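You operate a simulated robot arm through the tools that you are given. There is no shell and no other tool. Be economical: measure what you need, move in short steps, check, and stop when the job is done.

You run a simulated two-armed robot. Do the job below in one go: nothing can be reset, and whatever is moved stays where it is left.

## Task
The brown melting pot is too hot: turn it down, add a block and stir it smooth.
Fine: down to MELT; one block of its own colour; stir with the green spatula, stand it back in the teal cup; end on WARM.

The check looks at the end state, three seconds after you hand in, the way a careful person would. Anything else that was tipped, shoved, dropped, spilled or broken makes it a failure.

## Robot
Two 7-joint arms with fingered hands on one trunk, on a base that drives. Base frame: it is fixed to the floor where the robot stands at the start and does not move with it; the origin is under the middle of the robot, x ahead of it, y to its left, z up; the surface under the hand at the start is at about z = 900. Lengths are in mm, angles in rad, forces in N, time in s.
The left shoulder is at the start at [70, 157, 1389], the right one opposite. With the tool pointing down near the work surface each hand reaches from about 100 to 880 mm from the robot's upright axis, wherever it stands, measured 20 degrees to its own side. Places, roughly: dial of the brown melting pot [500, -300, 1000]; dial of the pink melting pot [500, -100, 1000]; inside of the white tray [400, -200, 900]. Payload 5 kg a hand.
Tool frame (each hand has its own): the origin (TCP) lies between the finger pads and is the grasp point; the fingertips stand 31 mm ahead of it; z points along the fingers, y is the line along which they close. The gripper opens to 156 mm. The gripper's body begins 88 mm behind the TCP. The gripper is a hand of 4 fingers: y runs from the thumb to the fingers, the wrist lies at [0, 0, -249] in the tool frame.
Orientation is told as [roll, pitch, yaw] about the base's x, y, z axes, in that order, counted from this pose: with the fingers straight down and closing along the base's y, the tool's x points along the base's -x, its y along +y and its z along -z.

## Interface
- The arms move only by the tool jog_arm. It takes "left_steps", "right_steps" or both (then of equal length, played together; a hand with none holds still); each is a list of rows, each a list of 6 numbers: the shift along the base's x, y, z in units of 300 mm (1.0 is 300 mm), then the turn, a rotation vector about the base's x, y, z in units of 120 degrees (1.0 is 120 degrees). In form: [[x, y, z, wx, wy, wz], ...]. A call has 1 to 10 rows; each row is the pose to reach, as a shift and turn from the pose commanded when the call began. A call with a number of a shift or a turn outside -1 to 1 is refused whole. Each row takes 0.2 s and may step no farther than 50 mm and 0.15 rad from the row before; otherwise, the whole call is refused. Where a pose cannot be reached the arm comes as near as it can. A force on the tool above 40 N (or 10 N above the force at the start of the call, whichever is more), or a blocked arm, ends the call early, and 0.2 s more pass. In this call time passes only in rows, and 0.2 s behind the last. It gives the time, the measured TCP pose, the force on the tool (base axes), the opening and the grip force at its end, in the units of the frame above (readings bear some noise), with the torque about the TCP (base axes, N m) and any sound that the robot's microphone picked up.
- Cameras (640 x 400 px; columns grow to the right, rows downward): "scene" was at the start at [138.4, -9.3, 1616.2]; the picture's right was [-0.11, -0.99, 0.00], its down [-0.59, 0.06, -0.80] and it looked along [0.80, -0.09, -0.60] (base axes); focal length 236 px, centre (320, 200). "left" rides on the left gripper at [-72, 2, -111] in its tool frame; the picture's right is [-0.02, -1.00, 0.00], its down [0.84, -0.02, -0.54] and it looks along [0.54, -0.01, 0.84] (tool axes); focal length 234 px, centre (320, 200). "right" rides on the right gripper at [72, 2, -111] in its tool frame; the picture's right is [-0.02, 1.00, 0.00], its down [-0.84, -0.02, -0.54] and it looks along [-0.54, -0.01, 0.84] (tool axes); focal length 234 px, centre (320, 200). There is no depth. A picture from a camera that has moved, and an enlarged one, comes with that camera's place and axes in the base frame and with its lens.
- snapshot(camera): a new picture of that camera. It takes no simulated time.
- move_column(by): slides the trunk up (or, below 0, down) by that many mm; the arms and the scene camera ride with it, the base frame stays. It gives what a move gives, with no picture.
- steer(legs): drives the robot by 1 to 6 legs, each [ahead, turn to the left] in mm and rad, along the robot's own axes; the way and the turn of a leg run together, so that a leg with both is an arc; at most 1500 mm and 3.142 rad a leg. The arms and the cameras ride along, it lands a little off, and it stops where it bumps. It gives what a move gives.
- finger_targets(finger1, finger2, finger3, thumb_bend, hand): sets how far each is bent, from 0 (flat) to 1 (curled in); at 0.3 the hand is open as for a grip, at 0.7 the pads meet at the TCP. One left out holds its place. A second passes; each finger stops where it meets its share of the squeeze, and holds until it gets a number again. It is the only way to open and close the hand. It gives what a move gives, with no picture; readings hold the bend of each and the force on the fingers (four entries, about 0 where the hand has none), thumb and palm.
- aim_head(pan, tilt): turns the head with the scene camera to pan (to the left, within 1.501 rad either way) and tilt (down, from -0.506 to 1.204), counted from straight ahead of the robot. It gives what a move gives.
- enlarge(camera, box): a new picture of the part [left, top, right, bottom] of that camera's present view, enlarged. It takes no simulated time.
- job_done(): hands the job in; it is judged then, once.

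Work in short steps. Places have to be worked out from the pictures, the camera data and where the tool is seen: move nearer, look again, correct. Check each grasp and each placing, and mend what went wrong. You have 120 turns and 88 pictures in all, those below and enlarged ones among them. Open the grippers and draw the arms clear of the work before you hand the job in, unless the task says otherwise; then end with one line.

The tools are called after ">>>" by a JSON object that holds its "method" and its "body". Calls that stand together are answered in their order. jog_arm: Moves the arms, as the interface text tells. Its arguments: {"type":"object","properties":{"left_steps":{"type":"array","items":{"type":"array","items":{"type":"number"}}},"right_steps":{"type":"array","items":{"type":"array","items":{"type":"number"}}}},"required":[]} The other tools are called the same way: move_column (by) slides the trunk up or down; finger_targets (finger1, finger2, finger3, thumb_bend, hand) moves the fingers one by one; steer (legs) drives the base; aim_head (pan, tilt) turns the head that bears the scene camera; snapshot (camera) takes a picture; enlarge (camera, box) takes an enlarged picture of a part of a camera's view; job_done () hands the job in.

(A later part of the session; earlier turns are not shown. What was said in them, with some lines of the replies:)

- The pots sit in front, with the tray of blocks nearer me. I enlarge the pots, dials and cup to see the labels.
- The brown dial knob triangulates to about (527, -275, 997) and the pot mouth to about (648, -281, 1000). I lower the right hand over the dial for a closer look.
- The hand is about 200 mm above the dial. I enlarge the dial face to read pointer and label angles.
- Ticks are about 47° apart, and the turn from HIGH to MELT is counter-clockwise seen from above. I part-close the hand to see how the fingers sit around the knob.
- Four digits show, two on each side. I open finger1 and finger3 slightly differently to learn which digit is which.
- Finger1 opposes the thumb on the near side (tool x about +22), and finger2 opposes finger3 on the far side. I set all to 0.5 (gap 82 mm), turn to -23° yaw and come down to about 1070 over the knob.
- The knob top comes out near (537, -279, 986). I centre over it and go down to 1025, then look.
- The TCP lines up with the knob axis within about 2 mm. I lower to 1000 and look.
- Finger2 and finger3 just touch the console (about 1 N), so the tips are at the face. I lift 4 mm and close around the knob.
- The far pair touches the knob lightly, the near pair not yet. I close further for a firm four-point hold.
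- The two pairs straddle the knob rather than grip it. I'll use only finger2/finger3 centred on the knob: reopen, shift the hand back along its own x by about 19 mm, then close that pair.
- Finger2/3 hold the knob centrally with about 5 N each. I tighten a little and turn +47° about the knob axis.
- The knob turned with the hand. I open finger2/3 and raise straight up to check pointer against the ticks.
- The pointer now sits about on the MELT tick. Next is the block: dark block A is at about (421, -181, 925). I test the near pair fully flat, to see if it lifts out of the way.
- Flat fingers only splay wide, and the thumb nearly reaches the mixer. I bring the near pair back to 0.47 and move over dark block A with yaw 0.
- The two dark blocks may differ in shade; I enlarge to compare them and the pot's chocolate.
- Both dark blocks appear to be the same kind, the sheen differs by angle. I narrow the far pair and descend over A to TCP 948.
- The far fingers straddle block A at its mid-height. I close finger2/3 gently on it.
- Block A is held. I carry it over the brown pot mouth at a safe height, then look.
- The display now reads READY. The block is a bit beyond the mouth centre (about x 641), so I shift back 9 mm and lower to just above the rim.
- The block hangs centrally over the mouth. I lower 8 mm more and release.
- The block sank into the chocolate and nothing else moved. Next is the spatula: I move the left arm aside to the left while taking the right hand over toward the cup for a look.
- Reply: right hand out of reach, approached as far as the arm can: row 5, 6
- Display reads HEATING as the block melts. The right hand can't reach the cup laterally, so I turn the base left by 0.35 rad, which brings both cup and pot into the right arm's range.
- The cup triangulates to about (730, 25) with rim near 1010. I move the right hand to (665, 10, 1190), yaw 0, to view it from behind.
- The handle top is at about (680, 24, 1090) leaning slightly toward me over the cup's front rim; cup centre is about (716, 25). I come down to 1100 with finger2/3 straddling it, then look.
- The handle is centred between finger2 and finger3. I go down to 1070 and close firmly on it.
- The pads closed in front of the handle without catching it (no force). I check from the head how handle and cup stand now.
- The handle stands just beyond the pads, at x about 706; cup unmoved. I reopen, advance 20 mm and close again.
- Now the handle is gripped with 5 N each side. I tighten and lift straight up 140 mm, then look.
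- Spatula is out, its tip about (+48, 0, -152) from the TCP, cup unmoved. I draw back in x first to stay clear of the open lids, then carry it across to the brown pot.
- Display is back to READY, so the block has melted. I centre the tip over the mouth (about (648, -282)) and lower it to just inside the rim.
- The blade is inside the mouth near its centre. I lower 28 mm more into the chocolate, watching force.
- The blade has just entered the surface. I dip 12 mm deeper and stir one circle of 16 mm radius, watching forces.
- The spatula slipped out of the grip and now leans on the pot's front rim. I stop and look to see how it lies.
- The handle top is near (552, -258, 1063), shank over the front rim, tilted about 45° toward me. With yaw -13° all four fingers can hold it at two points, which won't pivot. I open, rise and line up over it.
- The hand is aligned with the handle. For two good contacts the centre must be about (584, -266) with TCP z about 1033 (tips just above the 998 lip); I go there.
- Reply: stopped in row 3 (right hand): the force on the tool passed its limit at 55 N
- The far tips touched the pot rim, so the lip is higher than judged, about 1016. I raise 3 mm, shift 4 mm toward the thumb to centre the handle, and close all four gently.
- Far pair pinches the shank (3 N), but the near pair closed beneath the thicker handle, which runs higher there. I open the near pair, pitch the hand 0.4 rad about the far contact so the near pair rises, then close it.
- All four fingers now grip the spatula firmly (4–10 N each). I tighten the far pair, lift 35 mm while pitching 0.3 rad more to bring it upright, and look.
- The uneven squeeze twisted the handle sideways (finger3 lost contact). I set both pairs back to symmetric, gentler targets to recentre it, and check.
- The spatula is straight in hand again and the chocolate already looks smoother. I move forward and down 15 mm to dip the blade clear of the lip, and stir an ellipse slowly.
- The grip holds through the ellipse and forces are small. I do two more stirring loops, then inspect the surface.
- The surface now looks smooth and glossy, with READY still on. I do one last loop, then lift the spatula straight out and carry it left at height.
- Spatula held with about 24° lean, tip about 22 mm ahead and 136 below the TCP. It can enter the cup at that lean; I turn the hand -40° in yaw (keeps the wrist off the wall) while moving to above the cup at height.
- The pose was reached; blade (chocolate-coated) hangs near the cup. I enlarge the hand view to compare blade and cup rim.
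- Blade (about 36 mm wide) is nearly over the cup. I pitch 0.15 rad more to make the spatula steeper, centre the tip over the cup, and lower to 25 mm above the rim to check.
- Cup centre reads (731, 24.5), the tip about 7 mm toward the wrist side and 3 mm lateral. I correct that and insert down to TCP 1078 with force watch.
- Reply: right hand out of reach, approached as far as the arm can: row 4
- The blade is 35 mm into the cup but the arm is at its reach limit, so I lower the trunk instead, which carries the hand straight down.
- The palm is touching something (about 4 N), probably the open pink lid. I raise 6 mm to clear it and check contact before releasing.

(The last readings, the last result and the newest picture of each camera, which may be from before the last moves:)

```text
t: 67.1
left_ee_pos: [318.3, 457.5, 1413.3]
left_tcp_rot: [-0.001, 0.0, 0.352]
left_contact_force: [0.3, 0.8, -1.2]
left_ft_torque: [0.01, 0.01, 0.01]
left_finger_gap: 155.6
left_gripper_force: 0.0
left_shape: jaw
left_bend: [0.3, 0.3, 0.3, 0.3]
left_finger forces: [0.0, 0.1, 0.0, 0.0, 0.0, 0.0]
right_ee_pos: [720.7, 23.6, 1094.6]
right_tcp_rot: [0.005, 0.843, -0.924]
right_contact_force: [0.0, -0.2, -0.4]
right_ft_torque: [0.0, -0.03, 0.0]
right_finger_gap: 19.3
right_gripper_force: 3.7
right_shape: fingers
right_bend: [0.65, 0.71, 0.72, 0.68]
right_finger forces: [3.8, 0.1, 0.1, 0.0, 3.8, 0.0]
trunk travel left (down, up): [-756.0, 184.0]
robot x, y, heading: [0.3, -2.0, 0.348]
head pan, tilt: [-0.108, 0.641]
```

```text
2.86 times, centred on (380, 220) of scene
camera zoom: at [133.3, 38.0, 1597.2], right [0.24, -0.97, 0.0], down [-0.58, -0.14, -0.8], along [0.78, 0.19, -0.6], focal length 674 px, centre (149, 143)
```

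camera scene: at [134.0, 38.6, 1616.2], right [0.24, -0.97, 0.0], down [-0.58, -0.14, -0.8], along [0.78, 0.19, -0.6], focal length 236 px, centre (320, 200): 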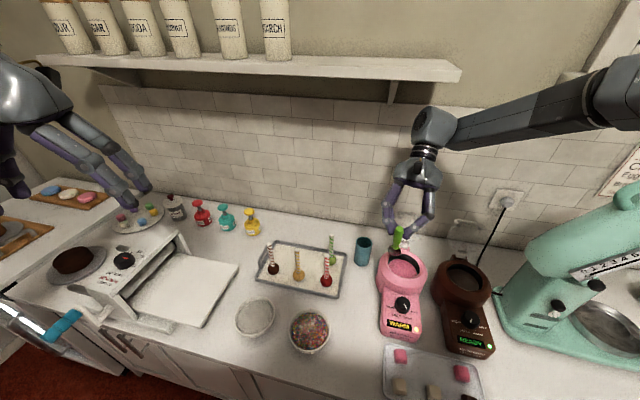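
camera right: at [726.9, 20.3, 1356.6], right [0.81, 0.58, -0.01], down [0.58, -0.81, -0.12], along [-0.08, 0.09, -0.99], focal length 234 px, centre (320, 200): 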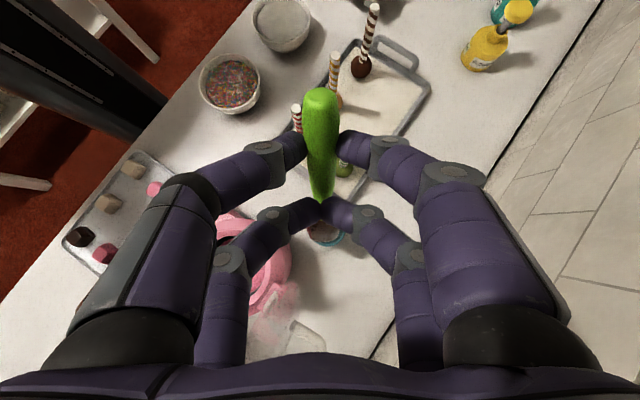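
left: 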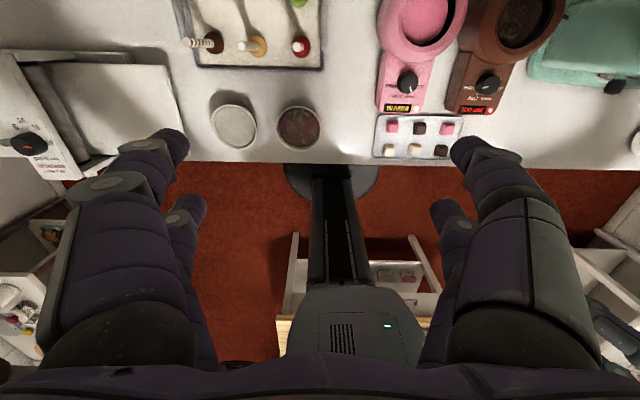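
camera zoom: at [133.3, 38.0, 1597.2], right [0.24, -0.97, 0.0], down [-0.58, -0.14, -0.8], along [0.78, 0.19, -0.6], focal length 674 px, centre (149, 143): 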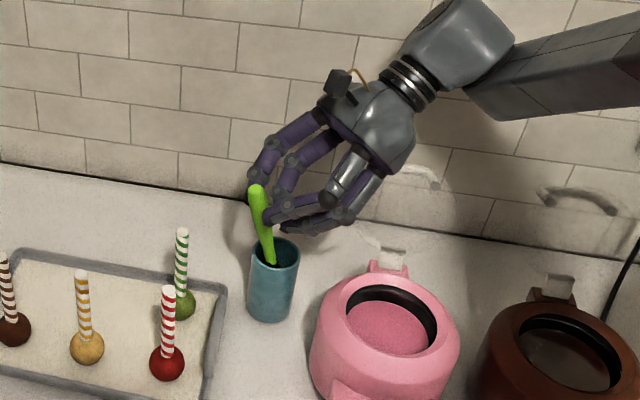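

Contact is gone, the blade is about 58 mm inside the cup. I release: far pair slightly open, then the near pair.

>>> {"method": "finger_targets", "body": {"hand": "right", "finger1": 0.6, "finger2": 0.64, "finger3": 0.64, "thumb_bend": 0.6}}

>>> {"method": "enlarge", "body": {"camera": "scene", "box": [310, 150, 450, 290]}}

```text
t: 68.1
left_ee_pos: [318.2, 459.5, 1413.8]
left_tcp_rot: [0.0, 0.0, 0.352]
left_contact_force: [-0.3, 0.1, 0.2]
left_ft_torque: [-0.04, -0.01, -0.02]
left_finger_gap: 156.1
left_gripper_force: 0.1
left_shape: jaw
left_bend: [0.3, 0.3, 0.3, 0.3]
left_finger forces: [0.2, 0.0, 0.0, 0.1, 0.0, 0.0]
right_ee_pos: [720.8, 23.4, 1095.0]
right_tcp_rot: [0.003, 0.846, -0.925]
right_contact_force: [0.2, -0.1, -0.1]
right_ft_torque: [0.03, 0.01, 0.02]
right_finger_gap: 41.0
right_gripper_force: 0.0
right_shape: fingers
right_bend: [0.6, 0.64, 0.64, 0.6]
right_finger forces: [0.1, 0.0, 0.0, 0.1, 0.1, 0.0]
trunk travel left (down, up): [-756.0, 184.0]
robot x, y, heading: [0.4, 3.8, 0.346]
head pan, tilt: [-0.108, 0.641]
```

```text
2.86 times, centred on (380, 220) of scene
camera zoom: at [133.4, 38.3, 1597.2], right [0.24, -0.97, 0.0], down [-0.58, -0.14, -0.8], along [0.78, 0.19, -0.6], focal length 674 px, centre (149, 143)
```

zoom: 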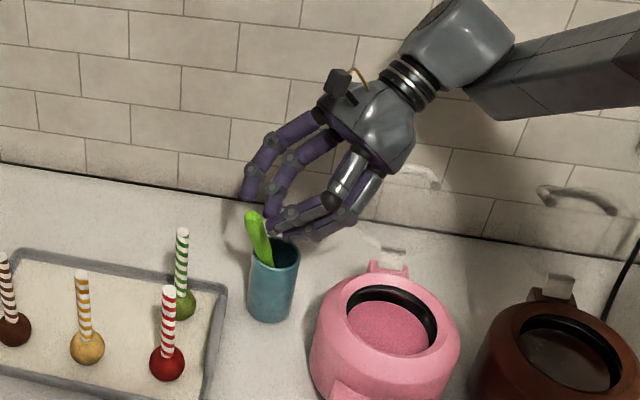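

The spatula stands in the cup. I open wider and withdraw straight up.

>>> {"method": "finger_targets", "body": {"hand": "right", "finger1": 0.52, "finger2": 0.54, "finger3": 0.54, "thumb_bend": 0.52}}

>>> {"method": "jog_arm", "body": {"right_steps": [[0, 0, 0.08, 0, 0, 0], [0, 0, 0.2, 0, 0, 0], [0, 0, 0.35, 0, 0, 0], [0, 0, 0.5, 0, 0, 0]]}}

>>> {"method": "snapshot", "body": {"camera": "scene"}}

```text
t: 69.1
left_ee_pos: [318.5, 458.5, 1413.0]
left_tcp_rot: [-0.001, 0.001, 0.35]
left_contact_force: [0.1, -0.4, -0.5]
left_ft_torque: [0.01, 0.0, -0.01]
left_finger_gap: 156.0
left_gripper_force: 0.1
left_shape: jaw
left_bend: [0.3, 0.3, 0.3, 0.3]
left_finger forces: [0.0, 0.0, 0.1, 0.0, 0.0, 0.0]
right_ee_pos: [720.2, 22.9, 1095.3]
right_tcp_rot: [0.005, 0.846, -0.924]
right_contact_force: [0.0, -0.2, -0.3]
right_ft_torque: [-0.01, 0.02, 0.02]
right_finger_gap: 72.3
right_gripper_force: 0.1
right_shape: fingers
right_bend: [0.52, 0.54, 0.54, 0.52]
right_finger forces: [0.0, 0.1, 0.1, 0.1, 0.0, 0.0]
trunk travel left (down, up): [-756.0, 184.0]
robot x, y, heading: [-0.4, 3.0, 0.348]
head pan, tilt: [-0.108, 0.641]
```

```text
t: 70.1
left_ee_pos: [316.9, 459.6, 1413.5]
left_tcp_rot: [0.0, 0.001, 0.352]
left_contact_force: [-0.9, -0.4, 0.0]
left_ft_torque: [-0.01, -0.01, 0.02]
left_finger_gap: 156.0
left_gripper_force: 0.1
left_shape: jaw
left_bend: [0.3, 0.3, 0.3, 0.3]
left_finger forces: [0.0, 0.1, 0.0, 0.0, 0.0, 0.0]
right_ee_pos: [718.1, 22.0, 1244.5]
right_tcp_rot: [0.005, 0.844, -0.924]
right_contact_force: [-0.3, 0.7, -0.2]
right_ft_torque: [-0.05, 0.0, -0.01]
right_finger_gap: 72.4
right_gripper_force: 0.0
right_shape: fingers
right_bend: [0.52, 0.54, 0.54, 0.52]
right_finger forces: [0.0, 0.0, 0.1, 0.0, 0.0, 0.0]
trunk travel left (down, up): [-756.0, 184.0]
robot x, y, heading: [1.6, 2.3, 0.347]
head pan, tilt: [-0.108, 0.641]
```

```text
6 pictures are left
camera scene: at [131.8, 38.4, 1597.3], right [0.24, -0.97, 0.0], down [-0.58, -0.14, -0.8], along [0.78, 0.19, -0.6], focal length 236 px, centre (320, 200)
```

scene: 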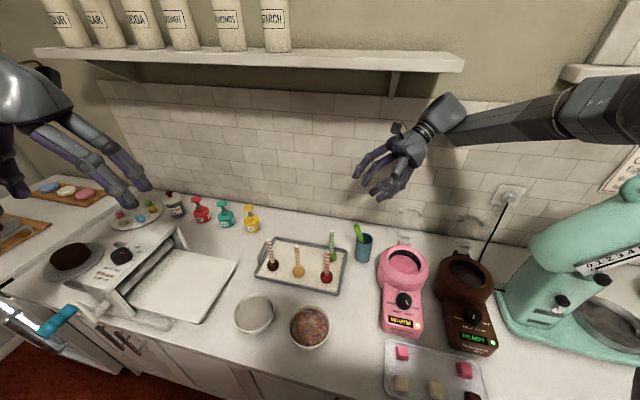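

The spatula stands in the cup and everything else is in place. Now I return the hand toward the brown dial, first undoing the pitch while drawing back.

>>> {"method": "jog_arm", "body": {"right_steps": [[-0.075, -0.082, 0, -0.046, -0.0348, 0], [-0.15, -0.164, 0, -0.092, -0.0695, 0], [-0.225, -0.246, 0, -0.138, -0.1043, 0], [-0.3, -0.328, 0, -0.184, -0.139, 0], [-0.376, -0.41, 0, -0.23, -0.1738, 0], [-0.451, -0.492, 0, -0.276, -0.2085, 0], [-0.527, -0.573, 0, -0.322, -0.2433, 0]]}}

>>> {"method": "finger_targets", "body": {"hand": "right", "finger1": 0.48, "finger2": 0.5, "finger3": 0.5, "thumb_bend": 0.48}}

```text
t: 71.7
left_ee_pos: [316.7, 458.5, 1414.8]
left_tcp_rot: [0.0, -0.002, 0.351]
left_contact_force: [-1.0, -0.9, 0.3]
left_ft_torque: [0.02, -0.03, -0.02]
left_finger_gap: 156.0
left_gripper_force: 0.1
left_shape: jaw
left_bend: [0.3, 0.3, 0.3, 0.3]
left_finger forces: [0.0, 0.0, 0.0, 0.0, 0.0, 0.0]
right_ee_pos: [561.1, -151.0, 1247.1]
right_tcp_rot: [0.009, -0.004, -0.924]
right_contact_force: [0.0, -0.6, -0.2]
right_ft_torque: [0.02, -0.02, 0.0]
right_finger_gap: 72.6
right_gripper_force: 0.1
right_shape: fingers
right_bend: [0.52, 0.54, 0.54, 0.52]
right_finger forces: [0.0, 0.0, 0.1, 0.0, 0.0, 0.0]
trunk travel left (down, up): [-756.0, 184.0]
robot x, y, heading: [-0.9, -1.7, 0.353]
head pan, tilt: [-0.108, 0.641]
```

```text
t: 72.7
left_ee_pos: [318.4, 458.8, 1412.6]
left_tcp_rot: [0.0, 0.002, 0.352]
left_contact_force: [-0.3, 0.0, 0.0]
left_ft_torque: [0.0, -0.01, 0.03]
left_finger_gap: 156.1
left_gripper_force: 0.0
left_shape: jaw
left_bend: [0.3, 0.3, 0.3, 0.3]
left_finger forces: [0.1, 0.1, 0.0, 0.0, 0.1, 0.1]
right_ee_pos: [561.4, -149.8, 1245.3]
right_tcp_rot: [0.004, -0.002, -0.926]
right_contact_force: [-0.1, 0.6, -0.1]
right_ft_torque: [-0.01, 0.02, 0.01]
right_finger_gap: 88.4
right_gripper_force: 0.1
right_shape: fingers
right_bend: [0.48, 0.5, 0.5, 0.48]
right_finger forces: [0.0, 0.1, 0.0, 0.0, 0.0, 0.1]
trunk travel left (down, up): [-756.0, 184.0]
robot x, y, heading: [1.2, 1.5, 0.345]
head pan, tilt: [-0.108, 0.641]
```

Hand is vertical again. I move above the brown dial with yaw -23°, as for the first turn, and take a picture.

>>> {"method": "jog_arm", "body": {"right_steps": [[-0.028, -0.081, -0.122, 0, 0, 0.05], [-0.056, -0.162, -0.244, 0, 0, 0.1], [-0.084, -0.243, -0.366, 0, 0, 0.15], [-0.112, -0.324, -0.488, 0, 0, 0.2], [-0.14, -0.405, -0.61, 0, 0, 0.25]]}}

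>>> {"method": "enlarge", "body": {"camera": "right", "box": [240, 50, 400, 250]}}

```text
t: 73.9
left_ee_pos: [318.8, 455.9, 1414.2]
left_tcp_rot: [0.002, 0.002, 0.351]
left_contact_force: [0.2, -0.3, 0.7]
left_ft_torque: [0.0, 0.06, 0.02]
left_finger_gap: 155.9
left_gripper_force: 0.0
left_shape: jaw
left_bend: [0.3, 0.3, 0.3, 0.3]
left_finger forces: [0.0, 0.0, 0.0, 0.1, 0.0, 0.0]
right_ee_pos: [519.8, -272.9, 1061.8]
right_tcp_rot: [0.007, 0.0, -0.4]
right_contact_force: [0.4, -0.4, 0.5]
right_ft_torque: [0.04, 0.0, 0.01]
right_finger_gap: 88.1
right_gripper_force: 0.0
right_shape: fingers
right_bend: [0.48, 0.5, 0.5, 0.48]
right_finger forces: [0.1, 0.0, 0.0, 0.0, 0.1, 0.0]
trunk travel left (down, up): [-756.0, 184.0]
robot x, y, heading: [2.1, 2.0, 0.351]
head pan, tilt: [-0.108, 0.641]
```

```text
2.00 times, centred on (320, 150) of right
camera zoom: at [454.6, -244.5, 1174.0], right [0.41, 0.91, 0.01], down [0.76, -0.35, 0.54], along [0.5, -0.22, -0.84], focal length 468 px, centre (320, 300)
```

zoom: 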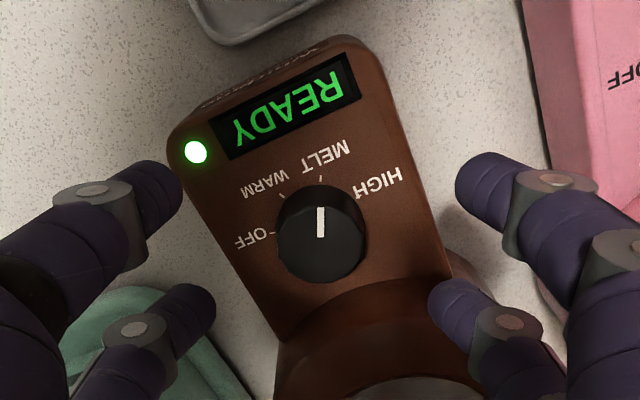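

The pointer is exactly on MELT and the knob is where it was. I descend to the same grip pose, close finger2/3 on the knob and turn +47° to WARM.

>>> {"method": "jog_arm", "body": {"right_steps": [[-0.002, 0.004, -0.1, 0, 0, 0], [-0.002, 0.004, -0.186, 0, 0, 0]]}}

>>> {"method": "finger_targets", "body": {"hand": "right", "finger2": 0.66, "finger3": 0.66}}

>>> {"method": "finger_targets", "body": {"hand": "right", "finger2": 0.7, "finger3": 0.7}}

```text
t: 74.5
left_ee_pos: [320.7, 457.3, 1413.1]
left_tcp_rot: [0.002, 0.001, 0.351]
left_contact_force: [1.1, 0.4, 0.0]
left_ft_torque: [0.0, 0.02, 0.01]
left_finger_gap: 156.0
left_gripper_force: 0.2
left_shape: jaw
left_bend: [0.3, 0.3, 0.3, 0.3]
left_finger forces: [0.0, 0.1, 0.1, 0.0, 0.1, 0.1]
right_ee_pos: [521.2, -272.9, 1006.9]
right_tcp_rot: [0.007, -0.001, -0.4]
right_contact_force: [-0.8, -1.2, -1.1]
right_ft_torque: [0.01, -0.01, 0.01]
right_finger_gap: 88.7
right_gripper_force: 0.0
right_shape: fingers
right_bend: [0.48, 0.5, 0.5, 0.48]
right_finger forces: [0.1, 0.1, 0.0, 0.0, 0.0, 0.1]
trunk travel left (down, up): [-756.0, 184.0]
robot x, y, heading: [2.4, -1.8, 0.352]
head pan, tilt: [-0.108, 0.641]
```

```text
t: 75.5
left_ee_pos: [319.0, 458.3, 1413.0]
left_tcp_rot: [-0.001, 0.0, 0.349]
left_contact_force: [-0.4, -0.5, 0.4]
left_ft_torque: [-0.01, -0.03, 0.02]
left_finger_gap: 155.8
left_gripper_force: 0.1
left_shape: jaw
left_bend: [0.3, 0.3, 0.3, 0.3]
left_finger forces: [0.0, 0.0, 0.1, 0.0, 0.1, 0.0]
right_ee_pos: [520.4, -270.8, 1006.7]
right_tcp_rot: [0.004, -0.002, -0.403]
right_contact_force: [0.1, -1.4, 0.4]
right_ft_torque: [-0.03, 0.01, -0.03]
right_finger_gap: 88.5
right_gripper_force: 4.6
right_shape: fingers
right_bend: [0.48, 0.61, 0.6, 0.48]
right_finger forces: [0.0, 4.3, 5.8, 0.1, 0.1, 0.1]
trunk travel left (down, up): [-756.0, 184.0]
robot x, y, heading: [1.9, 2.6, 0.351]
head pan, tilt: [-0.108, 0.641]
```

```text
t: 76.5
left_ee_pos: [318.0, 458.4, 1413.4]
left_tcp_rot: [0.001, 0.0, 0.35]
left_contact_force: [-0.7, 0.1, -0.4]
left_ft_torque: [0.0, 0.02, 0.01]
left_finger_gap: 155.8
left_gripper_force: 0.0
left_shape: jaw
left_bend: [0.3, 0.3, 0.3, 0.3]
left_finger forces: [0.0, 0.1, 0.0, 0.0, 0.0, 0.1]
right_ee_pos: [520.2, -270.5, 1006.9]
right_tcp_rot: [0.005, 0.0, -0.403]
right_contact_force: [0.2, -0.7, 0.4]
right_ft_torque: [0.01, 0.05, -0.02]
right_finger_gap: 88.7
right_gripper_force: 7.6
right_shape: fingers
right_bend: [0.48, 0.62, 0.6, 0.48]
right_finger forces: [0.1, 7.0, 7.4, 0.0, 0.0, 0.0]
trunk travel left (down, up): [-756.0, 184.0]
robot x, y, heading: [3.2, 2.1, 0.351]
head pan, tilt: [-0.108, 0.641]
```

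Knob gripped with 7 N per side, same as before. I turn +47° about the knob axis, then release and rise.

>>> {"method": "jog_arm", "body": {"right_steps": [[-0.0032, -0.009, 0, 0, 0, 0.0653], [-0.0051, -0.0184, 0, 0, 0, 0.1307], [-0.0057, -0.028, 0, 0, 0, 0.196], [-0.0049, -0.0374, 0, 0, 0, 0.2613], [-0.0029, -0.0469, 0, 0, 0, 0.3266], [0.0004, -0.0558, 0, 0, 0, 0.392]]}}

>>> {"method": "finger_targets", "body": {"hand": "right", "finger2": 0.48, "finger3": 0.48}}

>>> {"method": "jog_arm", "body": {"right_steps": [[0, 0, 0.13, 0, 0, 0], [0, 0, 0.28, 0, 0, 0], [0, 0, 0.4, 0, 0, 0]]}}

>>> {"method": "enlarge", "body": {"camera": "right", "box": [240, 50, 400, 250]}}

```text
t: 77.9
left_ee_pos: [317.0, 457.8, 1414.1]
left_tcp_rot: [0.0, 0.001, 0.349]
left_contact_force: [0.3, -0.6, -0.2]
left_ft_torque: [0.01, -0.01, 0.0]
left_finger_gap: 156.1
left_gripper_force: 0.1
left_shape: jaw
left_bend: [0.3, 0.3, 0.3, 0.3]
left_finger forces: [0.0, 0.0, 0.0, 0.1, 0.0, 0.0]
right_ee_pos: [518.9, -288.6, 1006.2]
right_tcp_rot: [0.006, -0.001, 0.422]
right_contact_force: [-3.8, -5.0, 2.3]
right_ft_torque: [-0.16, -0.03, -0.06]
right_finger_gap: 88.6
right_gripper_force: 8.3
right_shape: fingers
right_bend: [0.48, 0.62, 0.6, 0.48]
right_finger forces: [0.1, 6.7, 9.8, 0.0, 0.1, 0.0]
trunk travel left (down, up): [-756.0, 184.0]
robot x, y, heading: [-0.9, -2.5, 0.349]
head pan, tilt: [-0.108, 0.641]
```

```text
t: 78.9
left_ee_pos: [317.6, 459.4, 1413.7]
left_tcp_rot: [0.0, 0.002, 0.35]
left_contact_force: [-0.1, -1.1, 0.3]
left_ft_torque: [0.0, -0.01, 0.01]
left_finger_gap: 155.8
left_gripper_force: 0.1
left_shape: jaw
left_bend: [0.3, 0.3, 0.3, 0.3]
left_finger forces: [0.0, 0.1, 0.1, 0.1, 0.0, 0.0]
right_ee_pos: [519.6, -285.9, 1005.0]
right_tcp_rot: [0.006, 0.0, 0.419]
right_contact_force: [0.1, -0.7, 0.7]
right_ft_torque: [0.0, -0.01, 0.01]
right_finger_gap: 88.7
right_gripper_force: 0.0
right_shape: fingers
right_bend: [0.48, 0.48, 0.48, 0.48]
right_finger forces: [0.0, 0.0, 0.1, 0.0, 0.1, 0.0]
trunk travel left (down, up): [-756.0, 184.0]
robot x, y, heading: [2.1, -3.7, 0.35]
head pan, tilt: [-0.108, 0.641]
```

```text
t: 79.7
left_ee_pos: [316.7, 457.9, 1412.7]
left_tcp_rot: [0.0, -0.002, 0.35]
left_contact_force: [0.5, 0.4, -0.4]
left_ft_torque: [-0.01, -0.03, -0.01]
left_finger_gap: 156.0
left_gripper_force: 0.1
left_shape: jaw
left_bend: [0.3, 0.3, 0.3, 0.3]
left_finger forces: [0.0, 0.1, 0.0, 0.1, 0.0, 0.0]
right_ee_pos: [519.3, -286.9, 1126.9]
right_tcp_rot: [0.006, -0.003, 0.421]
right_contact_force: [0.2, -0.4, -0.1]
right_ft_torque: [-0.03, -0.02, -0.01]
right_finger_gap: 88.4
right_gripper_force: 0.1
right_shape: fingers
right_bend: [0.48, 0.48, 0.48, 0.48]
right_finger forces: [0.0, 0.0, 0.0, 0.1, 0.0, 0.0]
trunk travel left (down, up): [-756.0, 184.0]
robot x, y, heading: [2.4, 1.0, 0.345]
head pan, tilt: [-0.108, 0.641]
```

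```text
2.00 times, centred on (320, 150) of right
camera zoom: at [452.9, -314.7, 1238.7], right [-0.39, 0.92, 0.01], down [0.77, 0.32, 0.55], along [0.5, 0.22, -0.84], focal length 468 px, centre (320, 300)
```

zoom: 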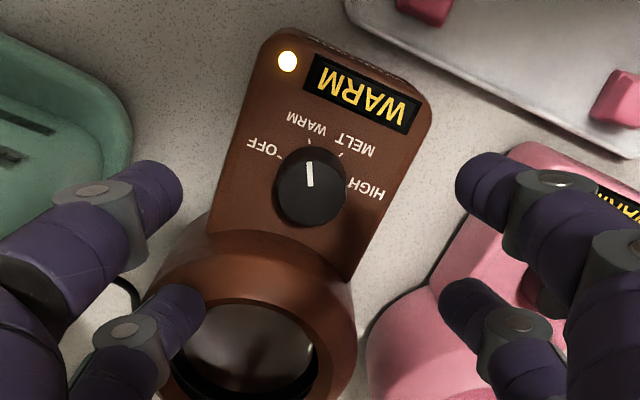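

The display reads WARM, the pointer is on WARM, and the chocolate is smooth. I draw the arm up and back, clear of the work.

>>> {"method": "jog_arm", "body": {"right_steps": [[-0.05, 0, 0.14, 0, 0, -0.05], [-0.1, 0, 0.28, 0, 0, -0.1], [-0.2, 0, 0.41, 0, 0, -0.15], [-0.3, 0, 0.53, 0, 0, -0.2], [-0.4, 0, 0.65, 0, 0, -0.2], [-0.5, 0, 0.77, 0, 0, -0.2]]}}

>>> {"method": "finger_targets", "body": {"hand": "right", "finger1": 0.3, "finger2": 0.3, "finger3": 0.3, "thumb_bend": 0.3}}

>>> {"method": "snapshot", "body": {"camera": "scene"}}

>>> {"method": "enlarge", "body": {"camera": "scene", "box": [310, 190, 510, 370]}}

```text
t: 81.1
left_ee_pos: [317.0, 457.7, 1414.7]
left_tcp_rot: [0.0, 0.0, 0.352]
left_contact_force: [0.0, -0.6, -0.3]
left_ft_torque: [0.03, -0.05, -0.01]
left_finger_gap: 155.8
left_gripper_force: 0.0
left_shape: jaw
left_bend: [0.3, 0.3, 0.3, 0.3]
left_finger forces: [0.1, 0.1, 0.0, 0.0, 0.0, 0.1]
right_ee_pos: [368.4, -285.7, 1358.6]
right_tcp_rot: [0.005, 0.0, 0.002]
right_contact_force: [-0.2, -0.1, 0.4]
right_ft_torque: [0.03, 0.04, -0.01]
right_finger_gap: 88.4
right_gripper_force: 0.1
right_shape: fingers
right_bend: [0.48, 0.48, 0.48, 0.48]
right_finger forces: [0.0, 0.0, 0.0, 0.0, 0.0, 0.0]
trunk travel left (down, up): [-756.0, 184.0]
robot x, y, heading: [2.2, 0.3, 0.353]
head pan, tilt: [-0.108, 0.641]
```

```text
t: 82.1
left_ee_pos: [317.5, 458.5, 1413.2]
left_tcp_rot: [0.0, 0.001, 0.351]
left_contact_force: [0.3, -0.4, 0.6]
left_ft_torque: [0.01, 0.01, 0.0]
left_finger_gap: 155.9
left_gripper_force: 0.0
left_shape: jaw
left_bend: [0.3, 0.3, 0.3, 0.3]
left_finger forces: [0.1, 0.0, 0.0, 0.1, 0.0, 0.0]
right_ee_pos: [369.9, -285.8, 1357.5]
right_tcp_rot: [0.005, -0.001, 0.002]
right_contact_force: [-0.3, 0.2, -0.1]
right_ft_torque: [0.0, 0.0, 0.0]
right_finger_gap: 159.7
right_gripper_force: 0.1
right_shape: fingers
right_bend: [0.3, 0.3, 0.3, 0.3]
right_finger forces: [0.0, 0.0, 0.1, 0.1, 0.0, 0.0]
trunk travel left (down, up): [-756.0, 184.0]
robot x, y, heading: [1.0, -1.0, 0.351]
head pan, tilt: [-0.108, 0.641]
```

```text
3 pictures are left
camera scene: at [133.4, 38.3, 1597.2], right [0.24, -0.97, 0.0], down [-0.58, -0.14, -0.8], along [0.78, 0.19, -0.6], focal length 236 px, centre (320, 200)
```

scene: 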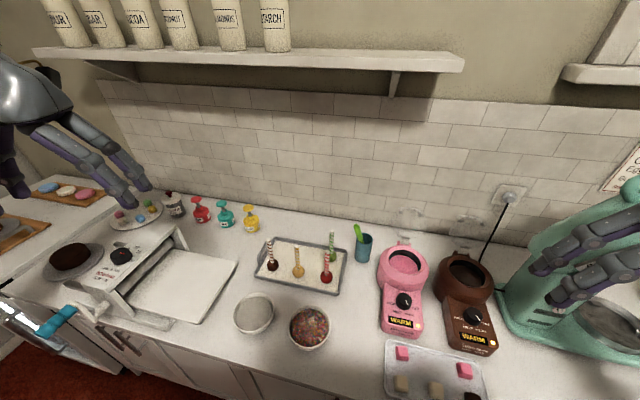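

```text
2.22 times, centred on (410, 280) of scene
camera zoom: at [133.4, 38.3, 1597.2], right [0.24, -0.97, 0.0], down [-0.58, -0.14, -0.8], along [0.78, 0.19, -0.6], focal length 524 px, centre (120, 22)
```

zoom: 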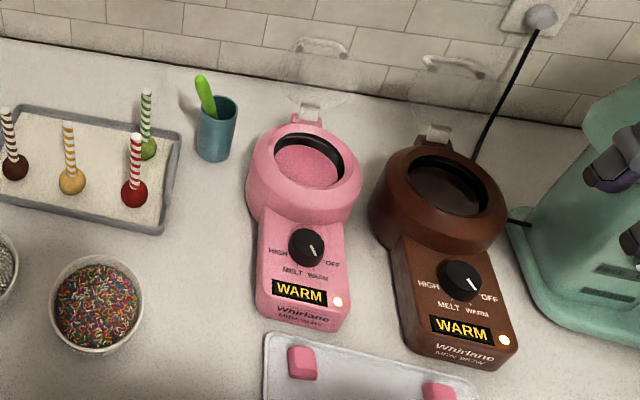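

Everything is in place: the brown pot is smooth and on WARM, the spatula stands in the teal cup, and both hands are open and clear. I hand in.

>>> {"method": "job_done", "body": {}}

```text
The job is handed in.
```

The job is handed in: the brown pot was turned down to MELT, given one dark block, stirred smooth with the green spatula (now standing in the teal cup) and left on WARM; along the way the spatula slipped in the pot once, the fingers hit the brown pot's rim (about 55 N) and the palm briefly pressed something, probably the pink pot's lid, but the last pictures show nothing out of place.
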